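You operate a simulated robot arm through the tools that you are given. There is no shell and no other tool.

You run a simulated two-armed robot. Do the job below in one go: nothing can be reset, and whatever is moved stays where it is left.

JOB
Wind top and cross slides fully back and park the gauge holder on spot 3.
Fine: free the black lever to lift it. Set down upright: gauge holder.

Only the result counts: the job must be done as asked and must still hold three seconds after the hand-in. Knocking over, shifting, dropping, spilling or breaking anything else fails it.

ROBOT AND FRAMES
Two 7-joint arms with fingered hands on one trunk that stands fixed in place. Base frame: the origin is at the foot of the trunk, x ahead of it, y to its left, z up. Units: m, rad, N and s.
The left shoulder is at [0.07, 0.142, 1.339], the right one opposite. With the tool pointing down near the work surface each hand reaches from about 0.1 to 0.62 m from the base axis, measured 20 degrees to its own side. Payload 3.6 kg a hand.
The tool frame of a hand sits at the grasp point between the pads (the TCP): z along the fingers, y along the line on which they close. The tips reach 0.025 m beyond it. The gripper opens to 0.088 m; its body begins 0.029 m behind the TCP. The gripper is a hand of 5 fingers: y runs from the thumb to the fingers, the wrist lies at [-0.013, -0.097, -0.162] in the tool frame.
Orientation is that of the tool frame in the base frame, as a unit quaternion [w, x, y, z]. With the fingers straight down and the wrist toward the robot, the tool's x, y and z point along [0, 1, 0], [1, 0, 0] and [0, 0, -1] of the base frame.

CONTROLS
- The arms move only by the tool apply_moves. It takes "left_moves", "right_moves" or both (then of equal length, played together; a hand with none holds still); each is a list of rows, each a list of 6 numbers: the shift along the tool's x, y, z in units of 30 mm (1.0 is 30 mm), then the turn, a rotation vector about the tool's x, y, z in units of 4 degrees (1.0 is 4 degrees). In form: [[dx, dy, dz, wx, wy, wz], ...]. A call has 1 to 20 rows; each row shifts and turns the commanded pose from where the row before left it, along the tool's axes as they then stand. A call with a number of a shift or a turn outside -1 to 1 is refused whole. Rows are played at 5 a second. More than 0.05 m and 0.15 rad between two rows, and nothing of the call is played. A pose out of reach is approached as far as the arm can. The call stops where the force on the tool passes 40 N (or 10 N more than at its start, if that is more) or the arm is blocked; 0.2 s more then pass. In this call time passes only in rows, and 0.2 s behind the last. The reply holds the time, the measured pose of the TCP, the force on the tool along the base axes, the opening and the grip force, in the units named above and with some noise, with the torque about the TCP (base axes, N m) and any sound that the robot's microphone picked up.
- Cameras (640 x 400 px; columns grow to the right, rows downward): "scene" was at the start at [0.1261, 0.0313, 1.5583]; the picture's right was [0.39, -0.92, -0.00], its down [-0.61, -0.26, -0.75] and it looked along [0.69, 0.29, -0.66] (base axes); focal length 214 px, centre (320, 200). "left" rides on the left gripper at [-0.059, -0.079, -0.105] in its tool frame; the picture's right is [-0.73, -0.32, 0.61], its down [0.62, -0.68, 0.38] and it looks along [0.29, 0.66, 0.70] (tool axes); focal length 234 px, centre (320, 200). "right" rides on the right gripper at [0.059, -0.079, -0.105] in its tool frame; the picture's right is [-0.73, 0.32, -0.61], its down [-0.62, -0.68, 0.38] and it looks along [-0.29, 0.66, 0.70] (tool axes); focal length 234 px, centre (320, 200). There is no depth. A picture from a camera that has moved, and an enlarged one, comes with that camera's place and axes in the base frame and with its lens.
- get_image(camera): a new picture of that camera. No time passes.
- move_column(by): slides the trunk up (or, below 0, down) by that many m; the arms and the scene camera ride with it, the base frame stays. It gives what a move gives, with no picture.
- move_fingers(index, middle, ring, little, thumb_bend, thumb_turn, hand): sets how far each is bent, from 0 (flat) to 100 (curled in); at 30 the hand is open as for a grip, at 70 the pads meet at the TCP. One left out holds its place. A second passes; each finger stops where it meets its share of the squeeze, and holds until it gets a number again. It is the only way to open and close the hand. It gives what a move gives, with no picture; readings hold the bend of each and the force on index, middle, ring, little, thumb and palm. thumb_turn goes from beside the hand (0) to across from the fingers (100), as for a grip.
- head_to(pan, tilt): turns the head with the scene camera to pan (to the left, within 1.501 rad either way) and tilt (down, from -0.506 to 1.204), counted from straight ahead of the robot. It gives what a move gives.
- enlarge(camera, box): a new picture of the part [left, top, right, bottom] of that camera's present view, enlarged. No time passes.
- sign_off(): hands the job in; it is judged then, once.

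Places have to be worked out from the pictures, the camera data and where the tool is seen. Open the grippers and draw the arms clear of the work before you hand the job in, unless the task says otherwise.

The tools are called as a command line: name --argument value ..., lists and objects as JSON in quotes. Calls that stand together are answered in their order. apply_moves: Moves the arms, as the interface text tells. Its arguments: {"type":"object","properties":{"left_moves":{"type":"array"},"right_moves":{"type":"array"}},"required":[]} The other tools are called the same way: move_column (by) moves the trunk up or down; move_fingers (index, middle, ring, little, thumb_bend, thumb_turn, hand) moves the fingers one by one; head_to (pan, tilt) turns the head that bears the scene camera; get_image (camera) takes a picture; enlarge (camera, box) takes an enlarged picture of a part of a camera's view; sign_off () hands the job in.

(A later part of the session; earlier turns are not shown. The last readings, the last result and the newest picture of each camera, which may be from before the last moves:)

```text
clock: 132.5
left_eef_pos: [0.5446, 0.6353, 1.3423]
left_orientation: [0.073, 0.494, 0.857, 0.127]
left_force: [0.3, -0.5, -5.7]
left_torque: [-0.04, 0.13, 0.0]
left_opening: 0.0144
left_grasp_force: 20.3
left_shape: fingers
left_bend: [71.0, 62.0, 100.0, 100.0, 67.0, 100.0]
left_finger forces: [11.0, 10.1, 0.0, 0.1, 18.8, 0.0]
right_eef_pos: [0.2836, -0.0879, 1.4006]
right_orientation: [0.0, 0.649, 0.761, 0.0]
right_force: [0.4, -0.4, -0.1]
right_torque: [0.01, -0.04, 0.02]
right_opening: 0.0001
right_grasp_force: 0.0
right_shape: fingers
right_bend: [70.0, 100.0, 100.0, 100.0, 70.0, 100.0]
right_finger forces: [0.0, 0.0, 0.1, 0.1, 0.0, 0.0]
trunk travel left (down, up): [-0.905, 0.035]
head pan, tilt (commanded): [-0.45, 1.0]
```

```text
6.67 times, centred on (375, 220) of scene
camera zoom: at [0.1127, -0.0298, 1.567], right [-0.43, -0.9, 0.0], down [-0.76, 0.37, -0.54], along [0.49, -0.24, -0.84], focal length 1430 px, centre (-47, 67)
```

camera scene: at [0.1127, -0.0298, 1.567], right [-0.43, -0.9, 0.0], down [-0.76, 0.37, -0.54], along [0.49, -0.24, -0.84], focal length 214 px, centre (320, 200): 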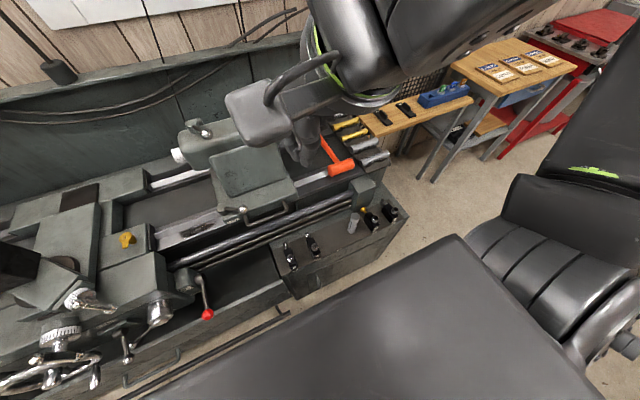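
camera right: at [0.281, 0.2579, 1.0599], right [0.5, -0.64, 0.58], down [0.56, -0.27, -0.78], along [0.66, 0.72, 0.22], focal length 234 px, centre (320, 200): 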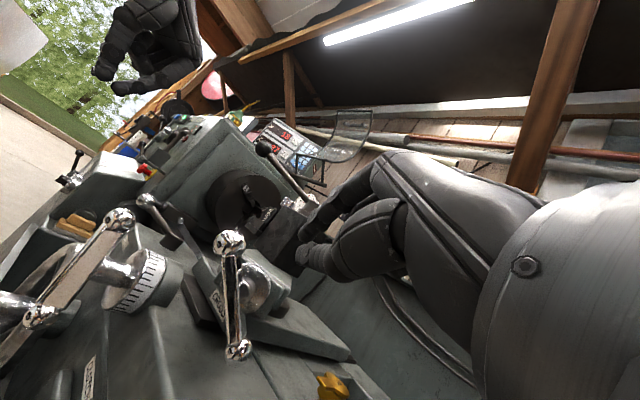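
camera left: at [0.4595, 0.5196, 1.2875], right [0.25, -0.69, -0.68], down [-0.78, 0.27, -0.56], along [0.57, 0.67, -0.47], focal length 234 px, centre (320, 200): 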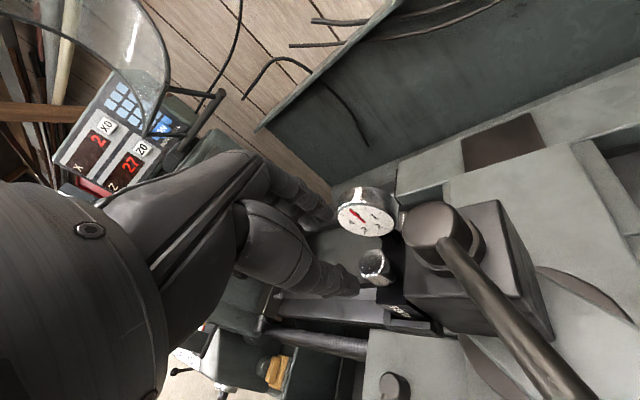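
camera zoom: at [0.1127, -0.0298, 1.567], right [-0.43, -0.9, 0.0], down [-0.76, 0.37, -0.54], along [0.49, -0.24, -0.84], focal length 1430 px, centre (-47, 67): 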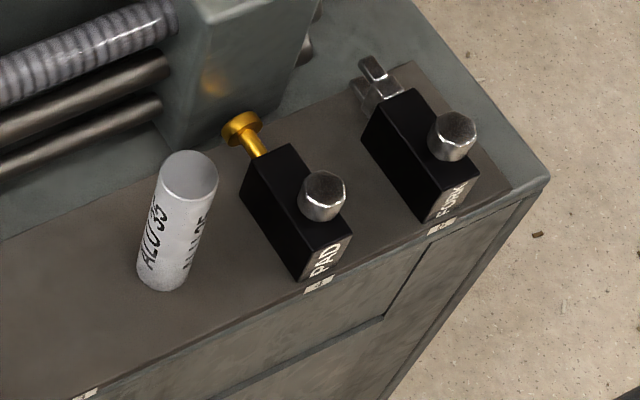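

Label 3 is confirmed at (0.372, −0.250); neighbours leave free space from y≈−0.16 to −0.32. I move the right hand out to the right, and carry the holder with the left over the lever at a safe height while turning the hand to point right-forward.

apply_moves --right_moves '[[-0.98, -0.157, 0, 0, 0, 0], [-0.98, -0.157, 0, 0, 0, 0], [-0.98, -0.157, 0, 0, 0, 0], [-0.98, -0.157, 0, 0, 0, 0], [-0.98, -0.157, 0, 0, 0, 0], [-0.98, -0.157, 0, 0, 0, 0], [-0.98, -0.157, 0, 0, 0, 0], [-0.98, -0.157, 0, 0, 0, 0], [-0.98, -0.157, 0, 0, 0, 0], [-0.98, -0.157, 0, 0, 0, 0], [-0.98, -0.157, 0, 0, 0, 0]]'

apply_moves --left_moves '[[-0.386, -0.796, -0.241, 0, 0, 0], [-0.386, -0.796, -0.241, 0, 0, 0], [-0.386, -0.796, -0.241, 0, 0, 0], [-0.386, -0.796, -0.241, 0, 0, 0], [-0.386, -0.796, -0.241, 0, 0, 0], [-0.386, -0.796, -0.241, 0, 0, 0], [0, 0, 0, 0, -0.29, 0.957], [0, 0, 0, 0, -0.29, 0.957], [0, 0, 0, 0, -0.29, 0.957], [0, 0, 0, 0, -0.29, 0.957], [0, 0, 0, 0, -0.29, 0.957], [0, 0, 0, 0, -0.29, 0.957], [0, 0, 0, 0, -0.29, 0.957], [0, 0, 0, 0, -0.29, 0.957]]'

head_to --pan 0.5 --tilt 0.7

get_image --camera "scene"

```text
clock: 134.9
left_eef_pos: [0.5445, 0.6338, 1.3433]
left_orientation: [0.074, 0.494, 0.857, 0.127]
left_force: [0.5, 0.0, -6.4]
left_torque: [-0.01, 0.1, 0.0]
left_opening: 0.0143
left_grasp_force: 20.0
left_shape: fingers
left_bend: [71.0, 62.0, 100.0, 100.0, 67.0, 100.0]
left_finger forces: [11.0, 10.3, 0.0, 0.0, 18.8, 0.0]
right_eef_pos: [0.4026, -0.316, 1.3734]
right_orientation: [-0.001, 0.649, 0.761, 0.0]
right_force: [-0.7, 0.5, -0.7]
right_torque: [0.04, 0.0, 0.01]
right_opening: 0.0
right_grasp_force: 0.0
right_shape: fingers
right_bend: [70.0, 100.0, 100.0, 100.0, 70.0, 100.0]
right_finger forces: [0.1, 0.0, 0.0, 0.0, 0.0, 0.0]
right hand out of reach, approached as far as the arm can: row 1, 2, 3, 4, 5, 6, 7, 8, 9, 10, 11
trunk travel left (down, up): [-0.905, 0.035]
head pan, tilt (commanded): [-0.45, 1.0]
```

```text
clock: 137.9
left_eef_pos: [0.4489, 0.5, 1.3416]
left_orientation: [0.106, 0.712, 0.687, 0.102]
left_force: [-0.2, -0.1, -6.2]
left_torque: [0.04, 0.09, -0.02]
left_opening: 0.0137
left_grasp_force: 19.8
left_shape: fingers
left_bend: [71.0, 62.0, 100.0, 100.0, 68.0, 100.0]
left_finger forces: [11.0, 10.2, 0.0, 0.0, 18.4, 0.0]
right_eef_pos: [0.4021, -0.3157, 1.3748]
right_orientation: [0.0, 0.65, 0.76, 0.0]
right_force: [-0.1, -0.3, 0.8]
right_torque: [0.02, 0.01, 0.02]
right_opening: 0.0
right_grasp_force: 0.0
right_shape: fingers
right_bend: [70.0, 100.0, 100.0, 100.0, 70.0, 100.0]
right_finger forces: [0.0, 0.0, 0.0, 0.0, 0.0, 0.1]
trunk travel left (down, up): [-0.905, 0.035]
head pan, tilt (commanded): [-0.45, 1.0]
```

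```text
clock: 139.1
left_eef_pos: [0.4497, 0.4998, 1.3426]
left_orientation: [0.106, 0.712, 0.687, 0.102]
left_force: [-0.2, 0.5, -6.6]
left_torque: [0.03, 0.13, 0.0]
left_opening: 0.0134
left_grasp_force: 19.9
left_shape: fingers
left_bend: [71.0, 62.0, 100.0, 100.0, 68.0, 100.0]
left_finger forces: [10.9, 10.3, 0.0, 0.1, 18.3, 0.0]
right_eef_pos: [0.4011, -0.3155, 1.3731]
right_orientation: [-0.001, 0.649, 0.761, 0.0]
right_force: [0.3, -0.3, -0.3]
right_torque: [-0.02, 0.01, -0.01]
right_opening: 0.0
right_grasp_force: 0.1
right_shape: fingers
right_bend: [70.0, 100.0, 100.0, 100.0, 70.0, 100.0]
right_finger forces: [0.0, 0.0, 0.0, 0.0, 0.0, 0.0]
trunk travel left (down, up): [-0.905, 0.035]
head pan, tilt (commanded): [0.499, 0.7]
```

```text
taken
camera scene: at [0.1243, 0.0407, 1.5903], right [0.48, -0.88, 0.0], down [-0.57, -0.31, -0.76], along [0.67, 0.37, -0.65], focal length 214 px, centre (320, 200)
```

scene: 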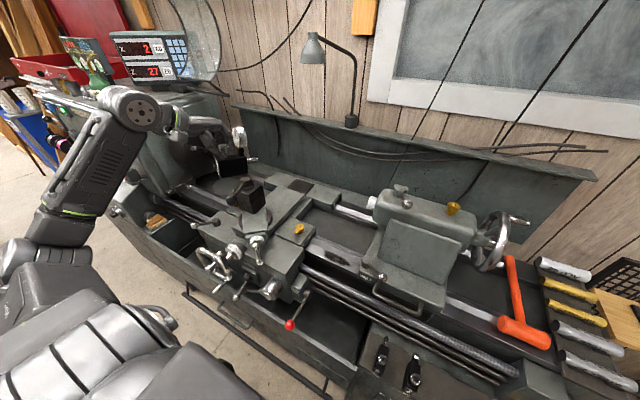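

The holder is held steadily (19.9 N grip, 6.3 N weight). I check its attitude in a zoom.

enlarge --camera "scene" --box '[180, 100, 290, 220]'

get_image --camera "left"

```text
3.33 times, centred on (235, 160) of scene
camera zoom: at [0.1243, 0.0407, 1.5903], right [0.48, -0.88, 0.0], down [-0.57, -0.31, -0.76], along [0.67, 0.37, -0.65], focal length 715 px, centre (603, 333)
```

zoom: 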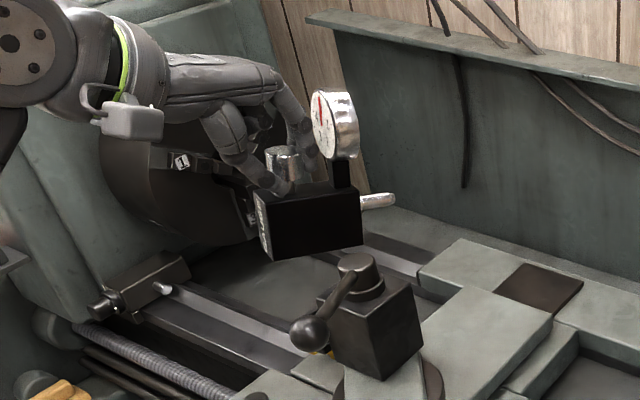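

```text
taken
camera left: at [0.3408, 0.4449, 1.42], right [-0.16, -0.72, -0.67], down [-0.52, 0.64, -0.56], along [0.84, 0.26, -0.48], focal length 234 px, centre (320, 200)
```

left: 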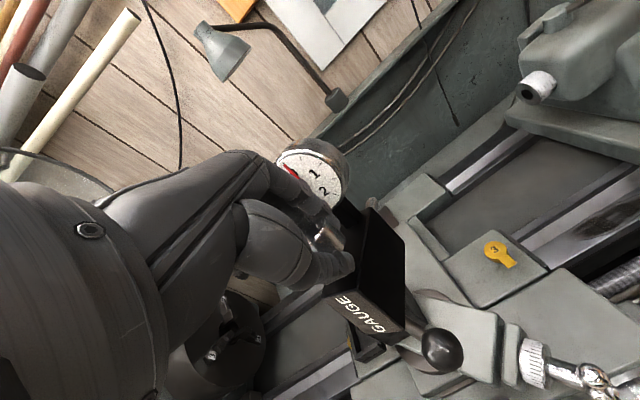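

All level. I carry on to the right while turning the hand to about −45°.

apply_moves --left_moves '[[-0.9, 0.215, 0.066, 0, -0.29, 0.957], [-0.9, 0.215, 0.066, 0, -0.29, 0.957], [-0.9, 0.215, 0.066, 0, -0.29, 0.957], [-0.9, 0.215, 0.066, 0, -0.29, 0.957], [-0.9, 0.215, 0.066, 0, -0.29, 0.957], [-0.9, 0.215, 0.066, 0, -0.29, 0.957], [-0.73, 0.506, 0.155, 0, -0.29, 0.957], [-0.73, 0.506, 0.155, 0, -0.29, 0.957], [-0.73, 0.506, 0.155, 0, -0.29, 0.957], [-0.73, 0.506, 0.155, 0, -0.29, 0.957], [-0.73, 0.506, 0.155, 0, -0.29, 0.957]]'

head_to --pan 0.1 --tilt 0.7

get_image --camera "scene"

```text
clock: 141.5
left_eef_pos: [0.4595, 0.1984, 1.3425]
left_orientation: [0.134, 0.918, 0.37, 0.055]
left_force: [-0.5, 0.5, -7.7]
left_torque: [0.15, 0.02, 0.01]
left_opening: 0.0135
left_grasp_force: 20.1
left_shape: fingers
left_bend: [71.0, 62.0, 100.0, 100.0, 69.0, 100.0]
left_finger forces: [11.5, 10.3, 0.1, 0.0, 17.9, 0.1]
right_eef_pos: [0.4029, -0.3173, 1.3723]
right_orientation: [-0.002, 0.65, 0.76, 0.001]
right_force: [0.1, 0.2, -0.1]
right_torque: [0.01, 0.0, 0.01]
right_opening: 0.0001
right_grasp_force: 0.1
right_shape: fingers
right_bend: [70.0, 100.0, 100.0, 100.0, 70.0, 100.0]
right_finger forces: [0.1, 0.1, 0.1, 0.0, 0.0, 0.0]
trunk travel left (down, up): [-0.905, 0.035]
head pan, tilt (commanded): [0.499, 0.7]
```

```text
clock: 142.4
left_eef_pos: [0.4596, 0.1979, 1.3443]
left_orientation: [0.136, 0.917, 0.371, 0.055]
left_force: [0.4, 0.0, -6.5]
left_torque: [0.09, 0.08, -0.01]
left_opening: 0.013
left_grasp_force: 19.9
left_shape: fingers
left_bend: [71.0, 62.0, 100.0, 100.0, 69.0, 100.0]
left_finger forces: [11.3, 10.4, 0.0, 0.1, 18.0, 0.0]
right_eef_pos: [0.4024, -0.3162, 1.3743]
right_orientation: [0.0, 0.649, 0.761, 0.001]
right_force: [0.4, 0.5, -0.6]
right_torque: [-0.03, 0.01, 0.0]
right_opening: 0.0
right_grasp_force: 0.0
right_shape: fingers
right_bend: [70.0, 100.0, 100.0, 100.0, 70.0, 100.0]
right_finger forces: [0.0, 0.0, 0.1, 0.0, 0.0, 0.1]
trunk travel left (down, up): [-0.905, 0.035]
head pan, tilt (commanded): [0.099, 0.7]
```

```text
taken
camera scene: at [0.134, 0.0081, 1.5904], right [0.1, -0.99, 0.0], down [-0.64, -0.06, -0.76], along [0.76, 0.08, -0.64], focal length 214 px, centre (320, 200)
```

scene: 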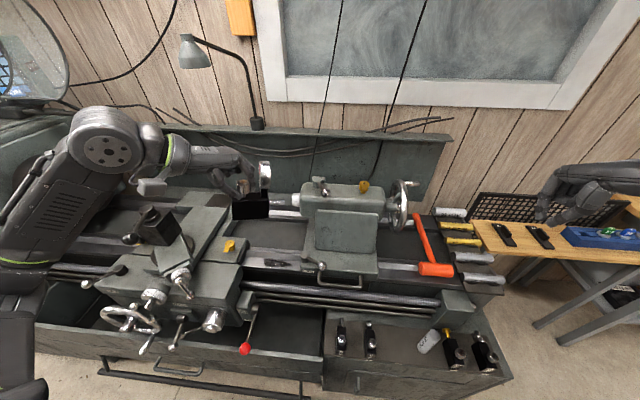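

Grip remains steady. I lower the trunk 0.2 m and move the right hand further right and back to give room.

move_column --by -0.2

apply_moves --right_moves '[[-0.9, -0.3, -0.2, 0, 0, 0], [-0.9, -0.3, -0.2, 0, 0, 0], [-0.9, -0.3, -0.2, 0, 0, 0], [-0.9, -0.3, -0.2, 0, 0, 0], [-0.5, -0.5, -0.2, 0, 0, 0]]'

head_to --pan -0.2 --tilt 0.8

get_image --camera "scene"

```text
clock: 144.5
left_eef_pos: [0.4572, 0.1989, 1.1444]
left_orientation: [0.136, 0.918, 0.369, 0.055]
left_force: [-0.2, -0.1, -7.2]
left_torque: [0.09, 0.09, -0.03]
left_opening: 0.013
left_grasp_force: 20.1
left_shape: fingers
left_bend: [71.0, 62.0, 100.0, 100.0, 69.0, 100.0]
left_finger forces: [11.2, 10.3, 0.0, 0.1, 18.0, 0.1]
right_eef_pos: [0.4014, -0.3163, 1.1741]
right_orientation: [-0.001, 0.649, 0.761, 0.0]
right_force: [-0.5, -0.7, 0.4]
right_torque: [0.0, 0.0, 0.02]
right_opening: 0.0
right_grasp_force: 0.0
right_shape: fingers
right_bend: [70.0, 100.0, 100.0, 100.0, 70.0, 100.0]
right_finger forces: [0.0, 0.0, 0.0, 0.0, 0.0, 0.0]
trunk travel left (down, up): [-0.705, 0.235]
head pan, tilt (commanded): [0.099, 0.7]
```

```text
clock: 145.7
left_eef_pos: [0.4594, 0.1976, 1.1425]
left_orientation: [0.136, 0.917, 0.37, 0.056]
left_force: [0.9, 0.3, -5.2]
left_torque: [0.06, 0.03, 0.02]
left_opening: 0.0132
left_grasp_force: 19.8
left_shape: fingers
left_bend: [71.0, 62.0, 100.0, 100.0, 69.0, 100.0]
left_finger forces: [11.3, 10.2, 0.0, 0.0, 17.9, 0.0]
right_eef_pos: [0.4444, -0.4215, 1.1906]
right_orientation: [-0.001, 0.65, 0.76, 0.0]
right_force: [0.4, 0.2, -0.3]
right_torque: [0.02, 0.0, -0.01]
right_opening: 0.0002
right_grasp_force: 0.1
right_shape: fingers
right_bend: [70.0, 100.0, 100.0, 100.0, 70.0, 100.0]
right_finger forces: [0.0, 0.1, 0.0, 0.0, 0.1, 0.1]
right hand out of reach, approached as far as the arm can: row 1, 2, 3, 4, 5
trunk travel left (down, up): [-0.705, 0.235]
head pan, tilt (commanded): [0.099, 0.7]
```

```text
clock: 146.5
left_eef_pos: [0.4588, 0.1976, 1.1433]
left_orientation: [0.136, 0.917, 0.37, 0.055]
left_force: [0.5, -0.2, -5.9]
left_torque: [0.09, 0.1, -0.02]
left_opening: 0.0129
left_grasp_force: 19.5
left_shape: fingers
left_bend: [71.0, 62.0, 100.0, 100.0, 69.0, 100.0]
left_finger forces: [11.2, 10.2, 0.1, 0.0, 17.8, 0.1]
right_eef_pos: [0.4453, -0.4204, 1.1917]
right_orientation: [0.0, 0.649, 0.761, 0.0]
right_force: [-0.7, 0.2, 0.0]
right_torque: [-0.01, -0.03, 0.02]
right_opening: 0.0
right_grasp_force: 0.1
right_shape: fingers
right_bend: [70.0, 100.0, 100.0, 100.0, 70.0, 100.0]
right_finger forces: [0.1, 0.0, 0.0, 0.1, 0.1, 0.0]
trunk travel left (down, up): [-0.705, 0.235]
head pan, tilt (commanded): [-0.201, 0.799]
```

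```text
taken
camera scene: at [0.1286, -0.0166, 1.3822], right [-0.2, -0.98, 0.0], down [-0.7, 0.14, -0.7], along [0.68, -0.14, -0.72], focal length 214 px, centre (320, 200)
```

scene: 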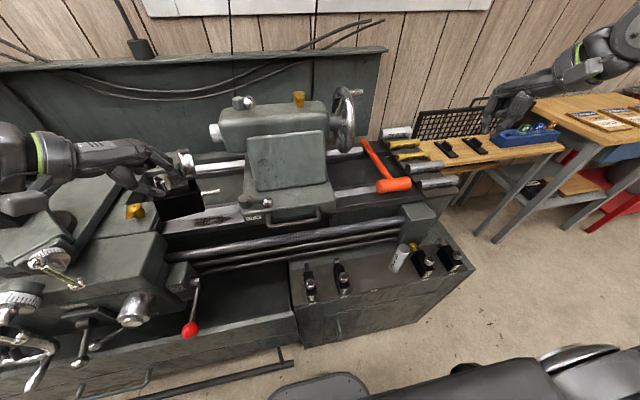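

I zoom the cabinet from this lower camera height to triangulate the surface height and spot 3.

enlarge --camera "scene" --box '[290, 240, 390, 315]'

enlarge --camera "scene" --box '[130, 140, 250, 240]'

```text
5.33 times, centred on (340, 278) of scene
camera zoom: at [0.1286, -0.0166, 1.3822], right [-0.2, -0.98, 0.0], down [-0.7, 0.14, -0.7], along [0.68, -0.14, -0.72], focal length 1144 px, centre (213, -213)
```

zoom: 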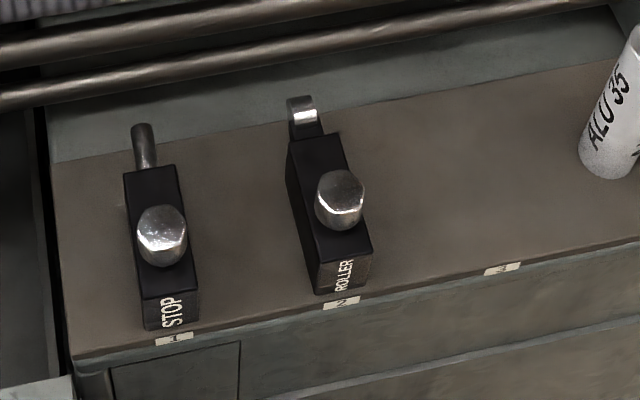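

```text
4.00 times, centred on (190, 190) of scene
camera zoom: at [0.1286, -0.0166, 1.3822], right [-0.2, -0.98, 0.0], down [-0.7, 0.14, -0.7], along [0.68, -0.14, -0.72], focal length 858 px, centre (840, 240)
```

zoom: 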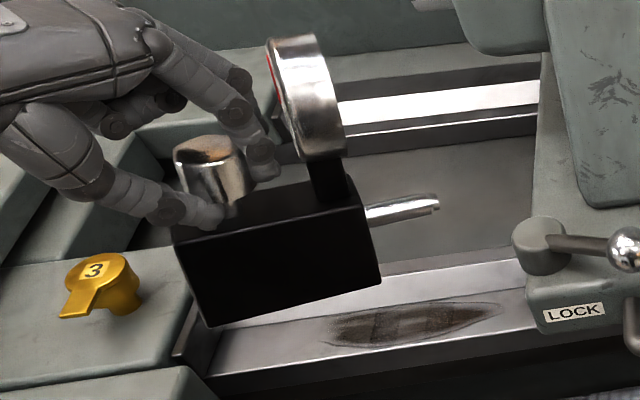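

The holder hangs nearly level (back end ~6° low). Spot 3's target for the knob is ≈(0.396, −0.248) with the surface near z≈0.67. I raise the trunk for elbow room, then bring the hand down and across towards the cabinet at a clear height.

move_column --by 0.23

apply_moves --left_moves '[[-0.2, -0.211, 0.875, 0, 0, 0], [-0.2, -0.211, 0.875, 0, 0, 0], [-0.2, -0.211, 0.875, 0, 0, 0], [-0.2, -0.211, 0.875, 0, 0, 0], [-0.2, -0.211, 0.875, 0, 0, 0], [-0.2, -0.211, 0.875, 0, 0, 0], [-0.2, -0.211, 0.875, 0, 0, 0], [-0.2, -0.211, 0.875, 0, 0, 0], [-0.2, -0.211, 0.875, 0, 0, 0], [-0.66, 0.655, 0.199, 0, 0, 0], [-0.66, 0.655, 0.199, 0, 0, 0], [-0.66, 0.655, 0.199, 0, 0, 0], [-0.66, 0.655, 0.199, 0, 0, 0], [-0.66, 0.655, 0.199, 0, 0, 0], [-0.66, 0.655, 0.199, 0, 0, 0], [-0.66, 0.655, 0.199, 0, 0, 0]]'

get_image --camera "scene"

```text
clock: 149.0
left_eef_pos: [0.4582, 0.199, 1.3721]
left_orientation: [0.136, 0.917, 0.37, 0.056]
left_force: [0.5, -0.4, -6.3]
left_torque: [0.13, 0.07, -0.04]
left_opening: 0.0131
left_grasp_force: 19.9
left_shape: fingers
left_bend: [71.0, 62.0, 100.0, 100.0, 69.0, 100.0]
left_finger forces: [11.4, 10.1, 0.0, 0.1, 17.9, 0.0]
right_eef_pos: [0.4442, -0.4215, 1.4214]
right_orientation: [-0.001, 0.65, 0.76, 0.0]
right_force: [0.0, -0.7, 0.2]
right_torque: [-0.01, 0.01, -0.04]
right_opening: 0.0
right_grasp_force: 0.1
right_shape: fingers
right_bend: [70.0, 100.0, 100.0, 100.0, 70.0, 100.0]
right_finger forces: [0.0, 0.1, 0.0, 0.0, 0.0, 0.0]
trunk travel left (down, up): [-0.935, 0.005]
head pan, tilt (commanded): [-0.201, 0.799]
```

```text
clock: 152.4
left_eef_pos: [0.4307, -0.0491, 1.131]
left_orientation: [0.135, 0.917, 0.37, 0.057]
left_force: [-0.2, -1.3, -6.7]
left_torque: [0.12, 0.01, 0.03]
left_opening: 0.0118
left_grasp_force: 20.2
left_shape: fingers
left_bend: [71.0, 63.0, 100.0, 100.0, 70.0, 99.0]
left_finger forces: [12.0, 10.2, 0.0, 0.0, 17.7, 0.1]
right_eef_pos: [0.4443, -0.4242, 1.4195]
right_orientation: [-0.001, 0.65, 0.76, 0.001]
right_force: [-0.1, 0.4, 0.7]
right_torque: [-0.01, 0.0, -0.02]
right_opening: 0.0
right_grasp_force: 0.1
right_shape: fingers
right_bend: [70.0, 100.0, 100.0, 100.0, 70.0, 100.0]
right_finger forces: [0.1, 0.1, 0.0, 0.0, 0.0, 0.0]
trunk travel left (down, up): [-0.935, 0.005]
head pan, tilt (commanded): [-0.201, 0.799]
```

```text
taken
camera scene: at [0.129, -0.0193, 1.6121], right [-0.2, -0.98, 0.0], down [-0.7, 0.14, -0.7], along [0.68, -0.14, -0.72], focal length 214 px, centre (320, 200)
```

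scene: 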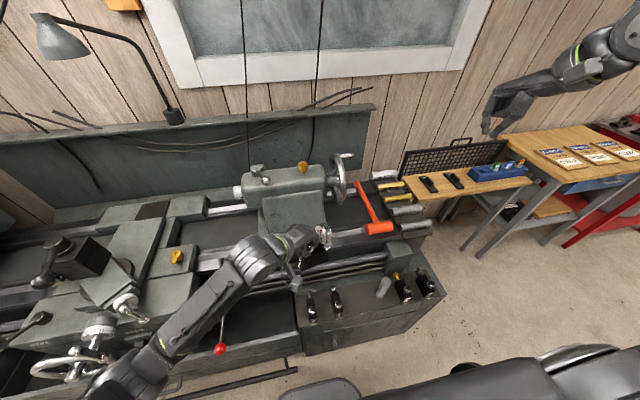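

Reached. I check the holder in the grip, since the opening shrinks slowly (11.8 mm now).

enlarge --camera "scene" --box '[260, 200, 360, 290]'

get_image --camera "left"

get_image --camera "right"

```text
4.44 times, centred on (310, 245) of scene
camera zoom: at [0.129, -0.0193, 1.6121], right [-0.2, -0.98, 0.0], down [-0.7, 0.14, -0.7], along [0.68, -0.14, -0.72], focal length 953 px, centre (364, 0)
```

zoom: 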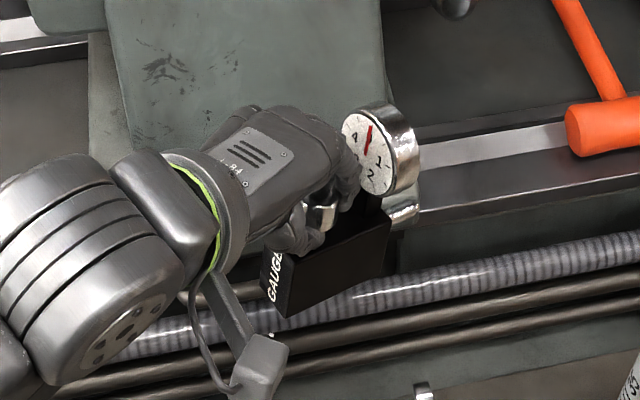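

```text
taken
camera left: at [0.3139, -0.0137, 1.2088], right [-0.61, -0.41, -0.68], down [0.07, 0.82, -0.56], along [0.79, -0.39, -0.48], focal length 234 px, centre (320, 200)
```

left: 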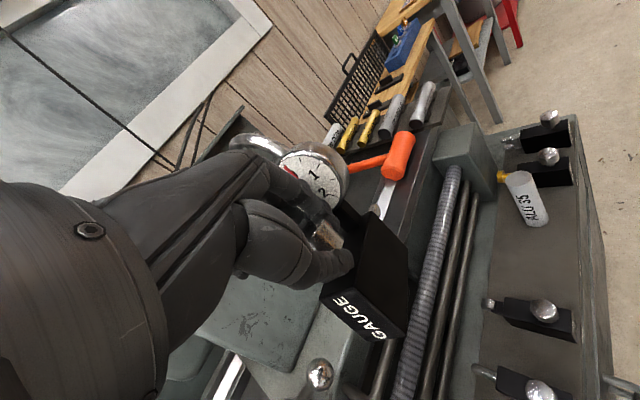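

```text
taken
camera right: at [0.3579, -0.3785, 1.5237], right [0.43, -0.67, 0.6], down [-0.57, -0.72, -0.39], along [0.69, -0.18, -0.7], focal length 234 px, centre (320, 200)
```

right: 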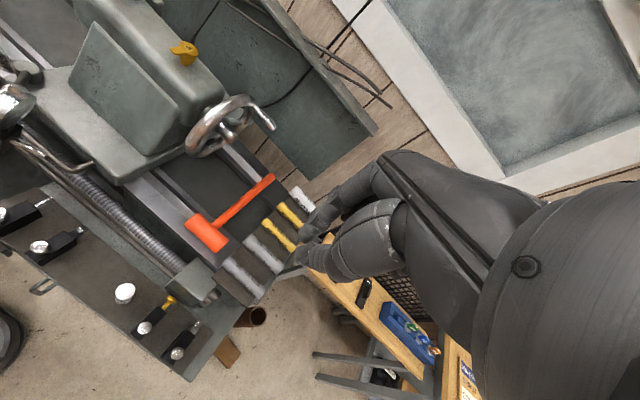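

The holder hangs well. I continue to a point above spot 3 (still high) and test how far the hand can be turned back towards the aligned orientation.

apply_moves --left_moves '[[-0.72, 0.512, 0.155, 0, 0, 0], [-0.72, 0.512, 0.155, 0, 0, 0], [-0.72, 0.512, 0.155, 0, 0, 0], [-0.72, 0.512, 0.155, 0, 0, 0], [-0.72, 0.512, 0.155, 0, 0, 0], [-0.72, 0.512, 0.155, 0, 0, 0], [-0.72, 0.512, 0.155, 0, 0, 0]]'

apply_moves --left_moves '[[0, 0, 0, 0, 0.29, -0.957], [0, 0, 0, 0, 0.29, -0.957], [0, 0, 0, 0, 0.29, -0.957], [0, 0, 0, 0, 0.29, -0.957], [0, 0, 0, 0, 0.29, -0.957], [0, 0, 0, 0, 0.29, -0.957], [0, 0, 0, 0, 0.29, -0.957], [0, 0, 0, 0, 0.29, -0.957]]'

get_image --camera "scene"

```text
clock: 154.2
left_eef_pos: [0.4189, -0.2016, 1.1027]
left_orientation: [0.102, 0.914, 0.384, 0.078]
left_force: [-0.4, -0.5, -6.7]
left_torque: [0.08, 0.05, 0.0]
left_opening: 0.0101
left_grasp_force: 21.4
left_shape: fingers
left_bend: [71.0, 63.0, 100.0, 100.0, 71.0, 99.0]
left_finger forces: [11.7, 11.1, 0.1, 0.1, 19.4, 0.0]
right_eef_pos: [0.4448, -0.4215, 1.4211]
right_orientation: [-0.001, 0.649, 0.761, 0.001]
right_force: [0.9, -0.1, 0.0]
right_torque: [-0.02, -0.01, -0.01]
right_opening: 0.0
right_grasp_force: 0.0
right_shape: fingers
right_bend: [70.0, 100.0, 100.0, 100.0, 70.0, 100.0]
right_finger forces: [0.0, 0.1, 0.0, 0.1, 0.1, 0.1]
trunk travel left (down, up): [-0.935, 0.005]
head pan, tilt (commanded): [-0.201, 0.799]
stopped in row 7 (left hand): the arm was blocked; the commanded pose is now the measured one
```

```text
clock: 155.3
left_eef_pos: [0.4358, -0.1417, 1.05]
left_orientation: [0.033, 0.837, 0.527, 0.143]
left_force: [0.5, -0.5, -6.0]
left_torque: [0.04, 0.08, -0.01]
left_opening: 0.0089
left_grasp_force: 22.9
left_shape: fingers
left_bend: [72.0, 63.0, 100.0, 100.0, 72.0, 98.0]
left_finger forces: [10.9, 11.7, 0.0, 0.1, 23.1, 0.0]
right_eef_pos: [0.4444, -0.423, 1.4196]
right_orientation: [0.0, 0.65, 0.76, 0.001]
right_force: [-0.5, 0.3, 0.2]
right_torque: [0.0, -0.02, -0.02]
right_opening: 0.0001
right_grasp_force: 0.1
right_shape: fingers
right_bend: [70.0, 100.0, 100.0, 100.0, 70.0, 100.0]
right_finger forces: [0.0, 0.1, 0.0, 0.0, 0.1, 0.1]
trunk travel left (down, up): [-0.935, 0.005]
head pan, tilt (commanded): [-0.201, 0.799]
stopped in row 5 (left hand): the arm was blocked; the commanded pose is now the measured one
```

```text
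taken
camera scene: at [0.129, -0.0175, 1.6121], right [-0.2, -0.98, 0.0], down [-0.7, 0.14, -0.7], along [0.68, -0.14, -0.72], focal length 214 px, centre (320, 200)
```

scene: 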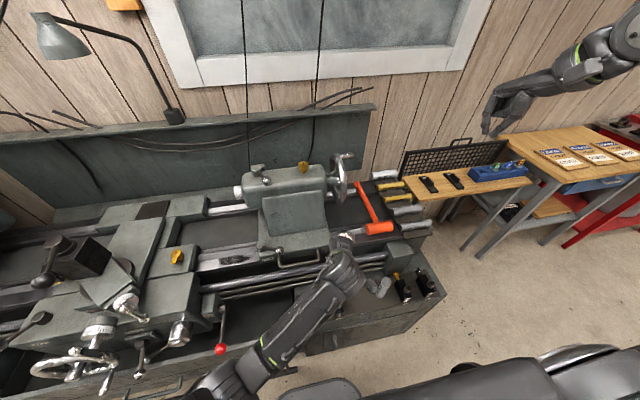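

The arm reported being blocked, so cross-body rotation is limited. I look closely before doing anything else.

enlarge --camera "scene" --box '[180, 220, 440, 400]'

get_image --camera "right"

get_image --camera "left"

```text
2.22 times, centred on (310, 310) of scene
camera zoom: at [0.129, -0.0175, 1.6121], right [-0.2, -0.98, 0.0], down [-0.7, 0.14, -0.7], along [0.68, -0.14, -0.72], focal length 477 px, centre (342, -44)
```

zoom: 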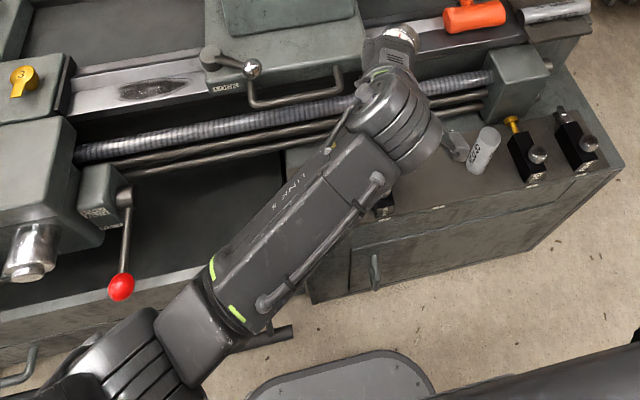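

```text
taken
camera right: at [0.3579, -0.377, 1.5242], right [0.43, -0.67, 0.61], down [-0.57, -0.72, -0.39], along [0.69, -0.18, -0.7], focal length 234 px, centre (320, 200)
```

right: 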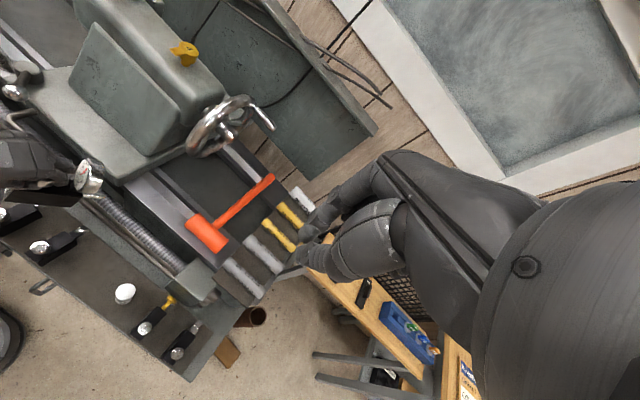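

```text
taken
camera left: at [0.3147, -0.1681, 1.1217], right [-0.41, -0.45, -0.8], down [-0.24, 0.89, -0.38], along [0.88, 0.03, -0.47], focal length 234 px, centre (320, 200)
```

left: 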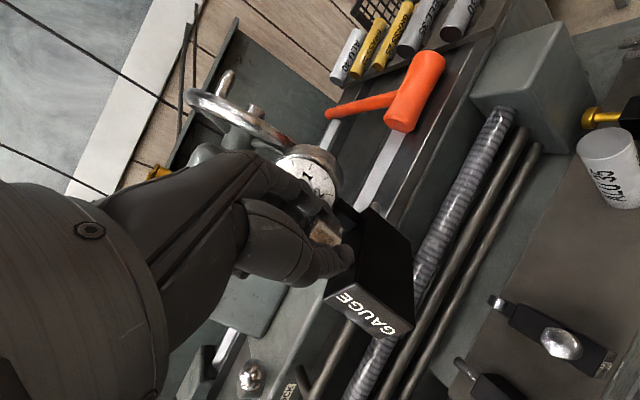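

Blocking is likely the folded elbow against the torso. I re-level the hand (13° roll crept in) and lower it relative to the shoulder so that the arm is more extended before going further right.

apply_moves --left_moves '[[0, 0, 0, -0.32, -0.755, -0.025], [0, 0, 0, -0.32, -0.755, -0.025], [0, 0, 0, -0.32, -0.755, -0.025], [0, 0, 0, -0.32, -0.755, -0.025], [-0.151, -0.511, 0.657, 0, 0, 0], [-0.151, -0.511, 0.657, 0, 0, 0], [-0.151, -0.511, 0.657, 0, 0, 0]]'

get_image --camera "scene"

```text
clock: 156.9
left_eef_pos: [0.4084, -0.1417, 0.981]
left_orientation: [0.129, 0.843, 0.516, 0.078]
left_force: [0.3, -0.5, -7.7]
left_torque: [0.09, 0.04, 0.0]
left_opening: 0.0089
left_grasp_force: 23.2
left_shape: fingers
left_bend: [72.0, 63.0, 100.0, 100.0, 72.0, 99.0]
left_finger forces: [10.8, 11.7, 0.0, 0.0, 23.8, 0.0]
right_eef_pos: [0.4444, -0.4222, 1.4208]
right_orientation: [-0.001, 0.65, 0.76, 0.001]
right_force: [0.2, 0.0, 0.6]
right_torque: [-0.02, 0.04, 0.01]
right_opening: 0.0001
right_grasp_force: 0.0
right_shape: fingers
right_bend: [70.0, 100.0, 100.0, 100.0, 70.0, 100.0]
right_finger forces: [0.0, 0.0, 0.0, 0.0, 0.0, 0.1]
trunk travel left (down, up): [-0.935, 0.005]
head pan, tilt (commanded): [-0.201, 0.799]
```

```text
taken
camera scene: at [0.1283, -0.0177, 1.6122], right [-0.2, -0.98, 0.0], down [-0.7, 0.14, -0.7], along [0.68, -0.14, -0.72], focal length 214 px, centre (320, 200)
```

scene: 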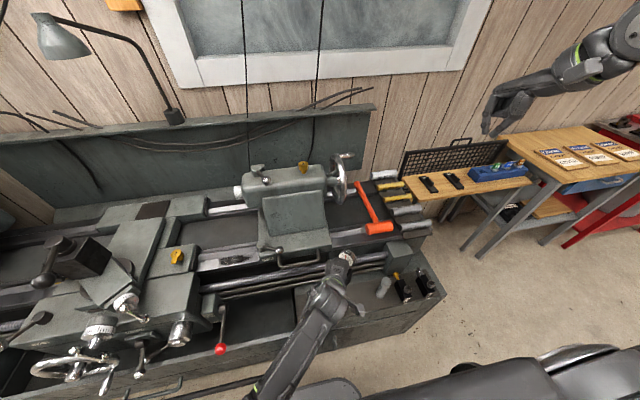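

Re-levelled and unblocked. I move right to above spot 3 and then try turning the hand towards the aligned direction.

apply_moves --left_moves '[[-0.71, 0.301, 0.092, 0, 0, 0], [-0.71, 0.301, 0.092, 0, 0, 0], [-0.71, 0.301, 0.092, 0, 0, 0], [-0.71, 0.301, 0.092, 0, 0, 0]]'

apply_moves --left_moves '[[0, 0, 0, 0, 0.29, -0.957], [0, 0, 0, 0, 0.29, -0.957], [0, 0, 0, 0, 0.29, -0.957], [0, 0, 0, 0, 0.29, -0.957]]'

get_image --camera "scene"

```text
clock: 157.7
left_eef_pos: [0.4047, -0.1199, 0.9127]
left_orientation: [0.05, 0.851, 0.507, 0.124]
left_force: [0.2, -0.2, -6.0]
left_torque: [0.06, 0.08, -0.01]
left_opening: 0.0079
left_grasp_force: 22.5
left_shape: fingers
left_bend: [72.0, 63.0, 100.0, 100.0, 72.0, 98.0]
left_finger forces: [11.2, 11.6, 0.0, 0.0, 22.0, 0.0]
right_eef_pos: [0.4452, -0.4208, 1.4214]
right_orientation: [-0.001, 0.65, 0.76, 0.001]
right_force: [0.0, 0.6, -0.2]
right_torque: [-0.01, -0.02, 0.01]
right_opening: 0.0
right_grasp_force: 0.0
right_shape: fingers
right_bend: [70.0, 100.0, 100.0, 100.0, 70.0, 100.0]
right_finger forces: [0.1, 0.1, 0.0, 0.0, 0.0, 0.1]
trunk travel left (down, up): [-0.935, 0.005]
head pan, tilt (commanded): [-0.201, 0.799]
stopped in row 3 (left hand): the arm was blocked; the commanded pose is now the measured one
```

```text
clock: 158.7
left_eef_pos: [0.4065, -0.0452, 0.8715]
left_orientation: [-0.01, 0.783, 0.59, 0.199]
left_force: [-0.1, 1.5, -6.5]
left_torque: [-0.04, 0.1, 0.03]
left_opening: 0.0078
left_grasp_force: 23.2
left_shape: fingers
left_bend: [72.0, 63.0, 100.0, 100.0, 72.0, 98.0]
left_finger forces: [11.1, 12.0, 0.0, 0.0, 23.9, 0.1]
right_eef_pos: [0.4445, -0.4221, 1.4194]
right_orientation: [0.0, 0.65, 0.76, 0.002]
right_force: [0.1, -0.3, -0.6]
right_torque: [0.02, 0.0, 0.01]
right_opening: 0.0001
right_grasp_force: 0.1
right_shape: fingers
right_bend: [70.0, 100.0, 100.0, 100.0, 70.0, 100.0]
right_finger forces: [0.0, 0.0, 0.1, 0.1, 0.1, 0.0]
trunk travel left (down, up): [-0.935, 0.005]
head pan, tilt (commanded): [-0.201, 0.799]
stopped in row 4 (left hand): the arm was blocked; the commanded pose is now the measured one
```

```text
taken
camera scene: at [0.1288, -0.0171, 1.6121], right [-0.2, -0.98, 0.0], down [-0.7, 0.14, -0.7], along [0.68, -0.14, -0.72], focal length 214 px, centre (320, 200)
```

scene: 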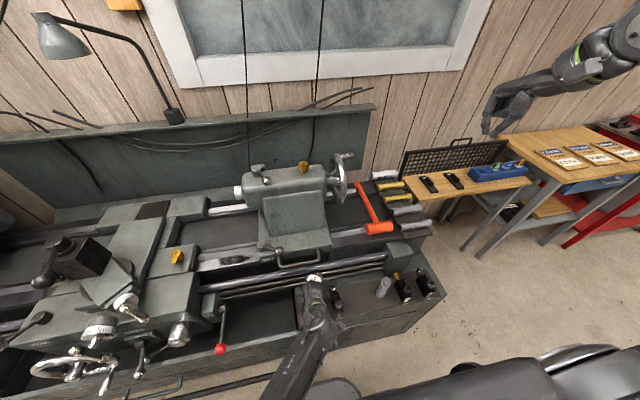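

The cross-body reach is clearly limited and the hand sagged; I must not force it. I immediately lift the holder up and back to the left, away from the STOP/ROLLER holders below.

apply_moves --left_moves '[[0.323, 0.219, -0.922, 0, 0, 0], [0.783, 0.069, -0.797, 0, 0, 0], [0.783, 0.069, -0.797, 0, 0, 0], [0.783, 0.069, -0.797, 0, 0, 0], [0.323, 0.219, -0.922, 0, 0, 0]]'

get_image --camera "scene"

get_image --camera "left"

```text
clock: 159.8
left_eef_pos: [0.4098, 0.0088, 1.0173]
left_orientation: [-0.019, 0.783, 0.584, 0.212]
left_force: [0.1, 0.3, -6.0]
left_torque: [0.0, 0.13, -0.02]
left_opening: 0.0073
left_grasp_force: 24.0
left_shape: fingers
left_bend: [72.0, 63.0, 100.0, 100.0, 72.0, 98.0]
left_finger forces: [10.7, 12.0, 0.0, 0.0, 25.7, 0.0]
right_eef_pos: [0.4443, -0.4217, 1.4208]
right_orientation: [-0.001, 0.65, 0.76, 0.002]
right_force: [0.2, 0.4, -0.2]
right_torque: [0.0, -0.01, 0.04]
right_opening: 0.0
right_grasp_force: 0.0
right_shape: fingers
right_bend: [70.0, 100.0, 100.0, 100.0, 70.0, 100.0]
right_finger forces: [0.0, 0.0, 0.0, 0.0, 0.1, 0.1]
trunk travel left (down, up): [-0.935, 0.005]
head pan, tilt (commanded): [-0.201, 0.799]
```

```text
taken
camera scene: at [0.1284, -0.0171, 1.6122], right [-0.2, -0.98, 0.0], down [-0.7, 0.14, -0.7], along [0.68, -0.14, -0.72], focal length 214 px, centre (320, 200)
```

scene: 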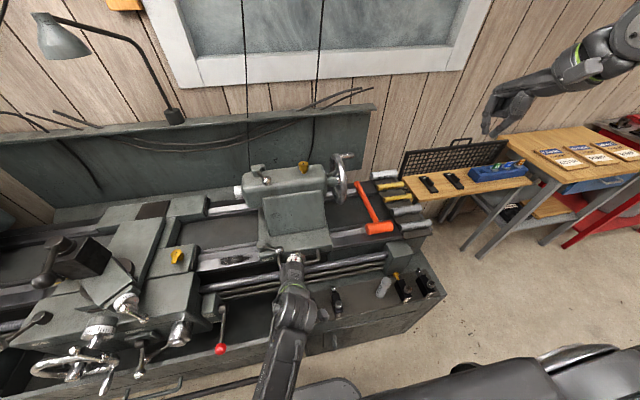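

```text
taken
camera left: at [0.289, -0.0489, 1.0749], right [-0.27, -0.39, -0.88], down [-0.37, 0.89, -0.28], along [0.89, 0.25, -0.39], focal length 234 px, centre (320, 200)
```

left: 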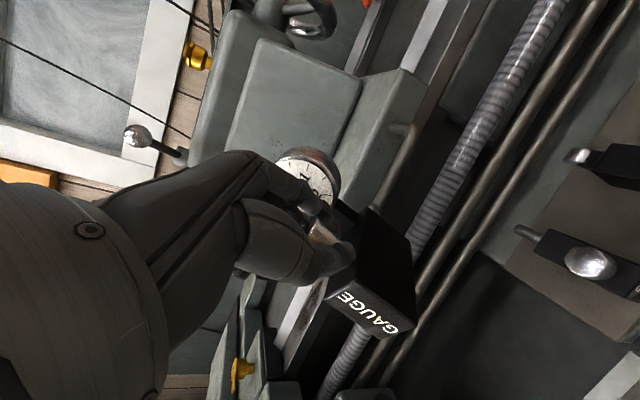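

Clear again at z≈1.02 and the other holders are untouched. The hand has rolled ~25°, so I re-level it (yaw −30°, tilt 17°) here.

apply_moves --left_moves '[[0.2, 0.1, -0.5, -0.226, -0.858, 0.349], [0.2, 0.1, -0.5, -0.226, -0.858, 0.349], [0, 0, 0, -0.226, -0.858, 0.349], [0, 0, 0, -0.226, -0.858, 0.349], [0, 0, 0, -0.226, -0.858, 0.349], [0, 0, 0, -0.226, -0.858, 0.349], [0, 0, 0, -0.226, -0.858, 0.349]]'

get_image --camera "scene"

enlarge --camera "scene" --box '[230, 210, 350, 310]'

```text
clock: 161.4
left_eef_pos: [0.4065, 0.0009, 1.0563]
left_orientation: [0.141, 0.853, 0.499, 0.063]
left_force: [0.5, -0.2, -6.0]
left_torque: [0.11, 0.09, 0.01]
left_opening: 0.0067
left_grasp_force: 21.2
left_shape: fingers
left_bend: [72.0, 63.0, 100.0, 100.0, 72.0, 98.0]
left_finger forces: [10.7, 11.5, 0.0, 0.0, 19.5, 0.0]
right_eef_pos: [0.4448, -0.4213, 1.4206]
right_orientation: [-0.001, 0.649, 0.761, 0.001]
right_force: [-0.2, 0.2, 0.0]
right_torque: [-0.02, -0.01, -0.01]
right_opening: 0.0001
right_grasp_force: 0.1
right_shape: fingers
right_bend: [70.0, 100.0, 100.0, 100.0, 70.0, 100.0]
right_finger forces: [0.0, 0.0, 0.0, 0.1, 0.0, 0.0]
trunk travel left (down, up): [-0.935, 0.005]
head pan, tilt (commanded): [-0.201, 0.799]
```

```text
taken
camera scene: at [0.129, -0.0165, 1.6121], right [-0.2, -0.98, 0.0], down [-0.7, 0.14, -0.7], along [0.68, -0.14, -0.72], focal length 214 px, centre (320, 200)
```

scene: 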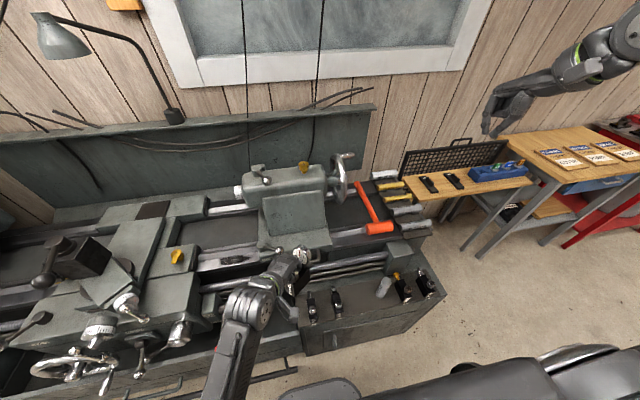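

```text
4.00 times, centred on (290, 260) of scene
camera zoom: at [0.129, -0.0165, 1.6121], right [-0.2, -0.98, 0.0], down [-0.7, 0.14, -0.7], along [0.68, -0.14, -0.72], focal length 858 px, centre (440, -40)
```

zoom: 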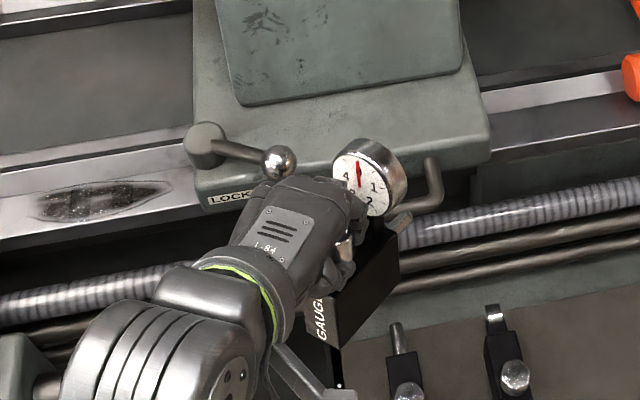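

Level again. The left arm can't reach spot 3, so I will set the holder down on the wide flat bed way (≈(0.57, 0.20), z≈0.90) and let the right hand take it by the knob from there. First I check how the holder sits in the grip compared with right after lifting.

enlarge --camera "left" --box '[240, 130, 480, 330]'

head_to --pan 0.25 --tilt 0.8

get_image --camera "scene"

enlarge --camera "scene" --box '[270, 130, 430, 250]'

```text
2.00 times, centred on (360, 230) of left
camera zoom: at [0.2851, 0.0053, 1.1334], right [-0.48, -0.59, -0.65], down [-0.16, 0.79, -0.59], along [0.86, -0.18, -0.47], focal length 468 px, centre (240, 140)
```

zoom: 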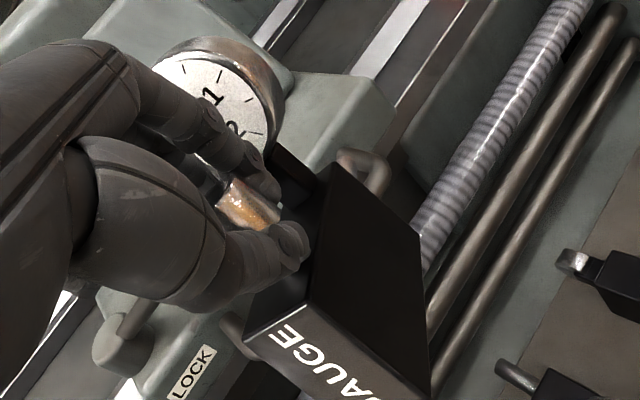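

```text
clock: 162.3
left_eef_pos: [0.4061, 0.0007, 1.056]
left_orientation: [0.14, 0.853, 0.499, 0.062]
left_force: [0.0, -1.1, -5.7]
left_torque: [0.09, 0.1, 0.0]
left_opening: 0.0066
left_grasp_force: 21.3
left_shape: fingers
left_bend: [72.0, 63.0, 100.0, 100.0, 72.0, 98.0]
left_finger forces: [10.8, 11.5, 0.0, 0.1, 19.7, 0.1]
right_eef_pos: [0.4442, -0.4223, 1.4205]
right_orientation: [0.0, 0.65, 0.76, 0.002]
right_force: [-0.6, -0.5, -0.5]
right_torque: [0.01, 0.01, 0.01]
right_opening: 0.0001
right_grasp_force: 0.0
right_shape: fingers
right_bend: [70.0, 100.0, 100.0, 100.0, 70.0, 100.0]
right_finger forces: [0.0, 0.1, 0.0, 0.0, 0.0, 0.1]
trunk travel left (down, up): [-0.935, 0.005]
head pan, tilt (commanded): [0.25, 0.799]
```

```text
taken
camera scene: at [0.1276, 0.0184, 1.6122], right [0.25, -0.97, 0.0], down [-0.7, -0.18, -0.7], along [0.68, 0.17, -0.72], focal length 214 px, centre (320, 200)
```

scene: 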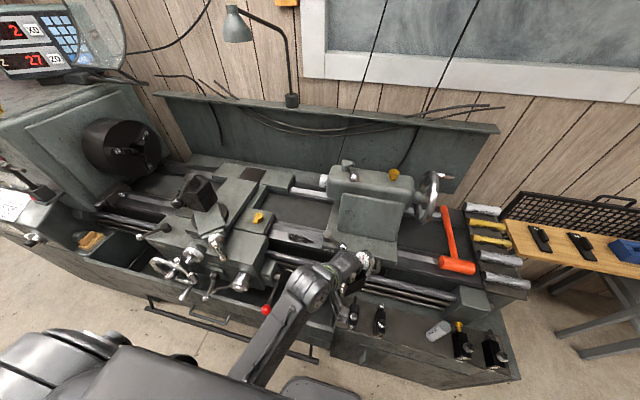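

```text
3.33 times, centred on (350, 190) of scene
camera zoom: at [0.1276, 0.0184, 1.6122], right [0.25, -0.97, 0.0], down [-0.7, -0.18, -0.7], along [0.68, 0.17, -0.72], focal length 715 px, centre (220, 233)
```

zoom: 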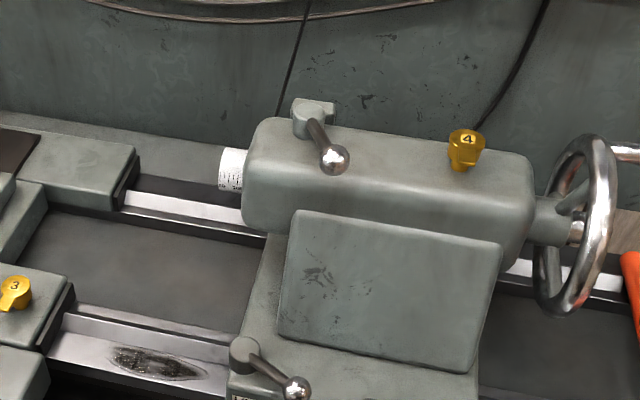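

I look more closely at that bed way and consider whether it is a flat, horizontal surface.

enlarge --camera "scene" --box '[270, 205, 340, 255]'

enlarge --camera "scene" --box '[250, 180, 350, 260]'

```text
8.00 times, centred on (305, 230) of scene
camera zoom: at [0.1276, 0.0184, 1.6122], right [0.25, -0.97, 0.0], down [-0.7, -0.18, -0.7], along [0.68, 0.17, -0.72], focal length 1716 px, centre (440, -40)
```

zoom: 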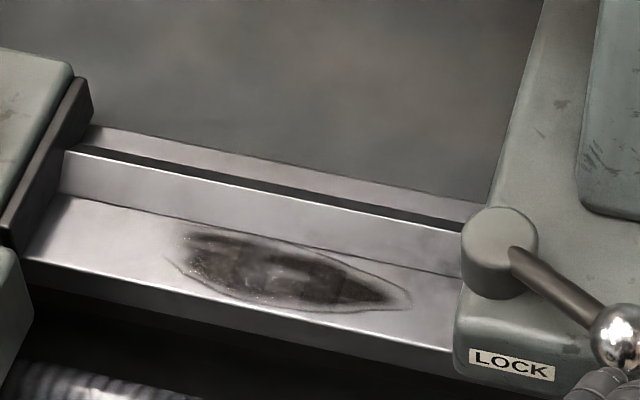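

```text
5.00 times, centred on (300, 220) of scene
camera zoom: at [0.1276, 0.0184, 1.6122], right [0.25, -0.97, 0.0], down [-0.7, -0.18, -0.7], along [0.68, 0.17, -0.72], focal length 1072 px, centre (420, 100)
```

zoom: 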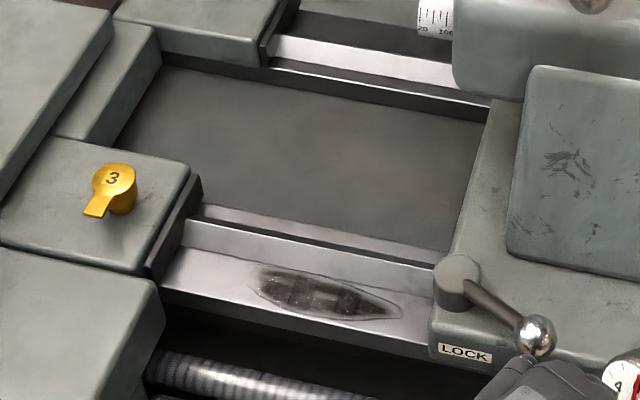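

That way is an inverted-V prism, so not usable as a rest. Instead I'll bring the left arm back to its elbow-out posture (it went elbow-down against the torso) and approach the cabinet again with the shoulder lower. First I retrace up and left.

apply_moves --left_moves '[[0.798, -0.102, -0.492, 0, 0, 0], [0.798, -0.102, -0.492, 0, 0, 0], [0.798, -0.102, -0.492, 0, 0, 0], [0.798, -0.102, -0.492, 0, 0, 0], [0.798, -0.102, -0.492, 0, 0, 0], [0.798, -0.102, -0.492, 0, 0, 0], [0.167, 0.243, -0.862, 0, 0, 0], [0.167, 0.243, -0.862, 0, 0, 0], [0.167, 0.243, -0.862, 0, 0, 0], [0.167, 0.243, -0.862, 0, 0, 0], [0.167, 0.243, -0.862, 0, 0, 0], [0.167, 0.243, -0.862, 0, 0, 0], [0.167, 0.243, -0.862, 0, 0, 0], [0.167, 0.243, -0.862, 0, 0, 0], [0.167, 0.243, -0.862, 0, 0, 0]]'

get_image --camera "scene"

```text
clock: 165.6
left_eef_pos: [0.4572, 0.1994, 1.3707]
left_orientation: [0.141, 0.853, 0.499, 0.062]
left_force: [-0.1, 0.7, -5.7]
left_torque: [0.0, 0.02, 0.02]
left_opening: 0.0002
left_grasp_force: 19.1
left_shape: fingers
left_bend: [72.0, 64.0, 100.0, 100.0, 77.0, 99.0]
left_finger forces: [8.6, 13.3, 0.1, 0.1, 15.2, 0.0]
right_eef_pos: [0.4452, -0.4215, 1.4211]
right_orientation: [0.0, 0.649, 0.76, 0.001]
right_force: [0.6, 0.1, -0.8]
right_torque: [0.0, 0.01, 0.0]
right_opening: 0.0002
right_grasp_force: 0.0
right_shape: fingers
right_bend: [70.0, 100.0, 100.0, 100.0, 70.0, 100.0]
right_finger forces: [0.1, 0.1, 0.0, 0.0, 0.0, 0.1]
trunk travel left (down, up): [-0.935, 0.005]
head pan, tilt (commanded): [0.25, 0.799]
```

```text
taken
camera scene: at [0.1275, 0.0193, 1.6121], right [0.25, -0.97, 0.0], down [-0.7, -0.18, -0.7], along [0.68, 0.17, -0.72], focal length 214 px, centre (320, 200)
```

scene: 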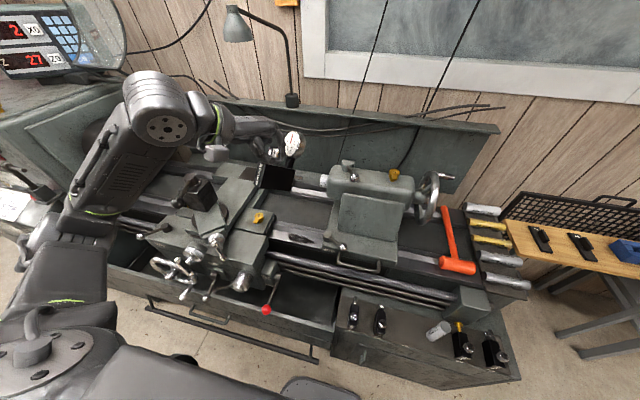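

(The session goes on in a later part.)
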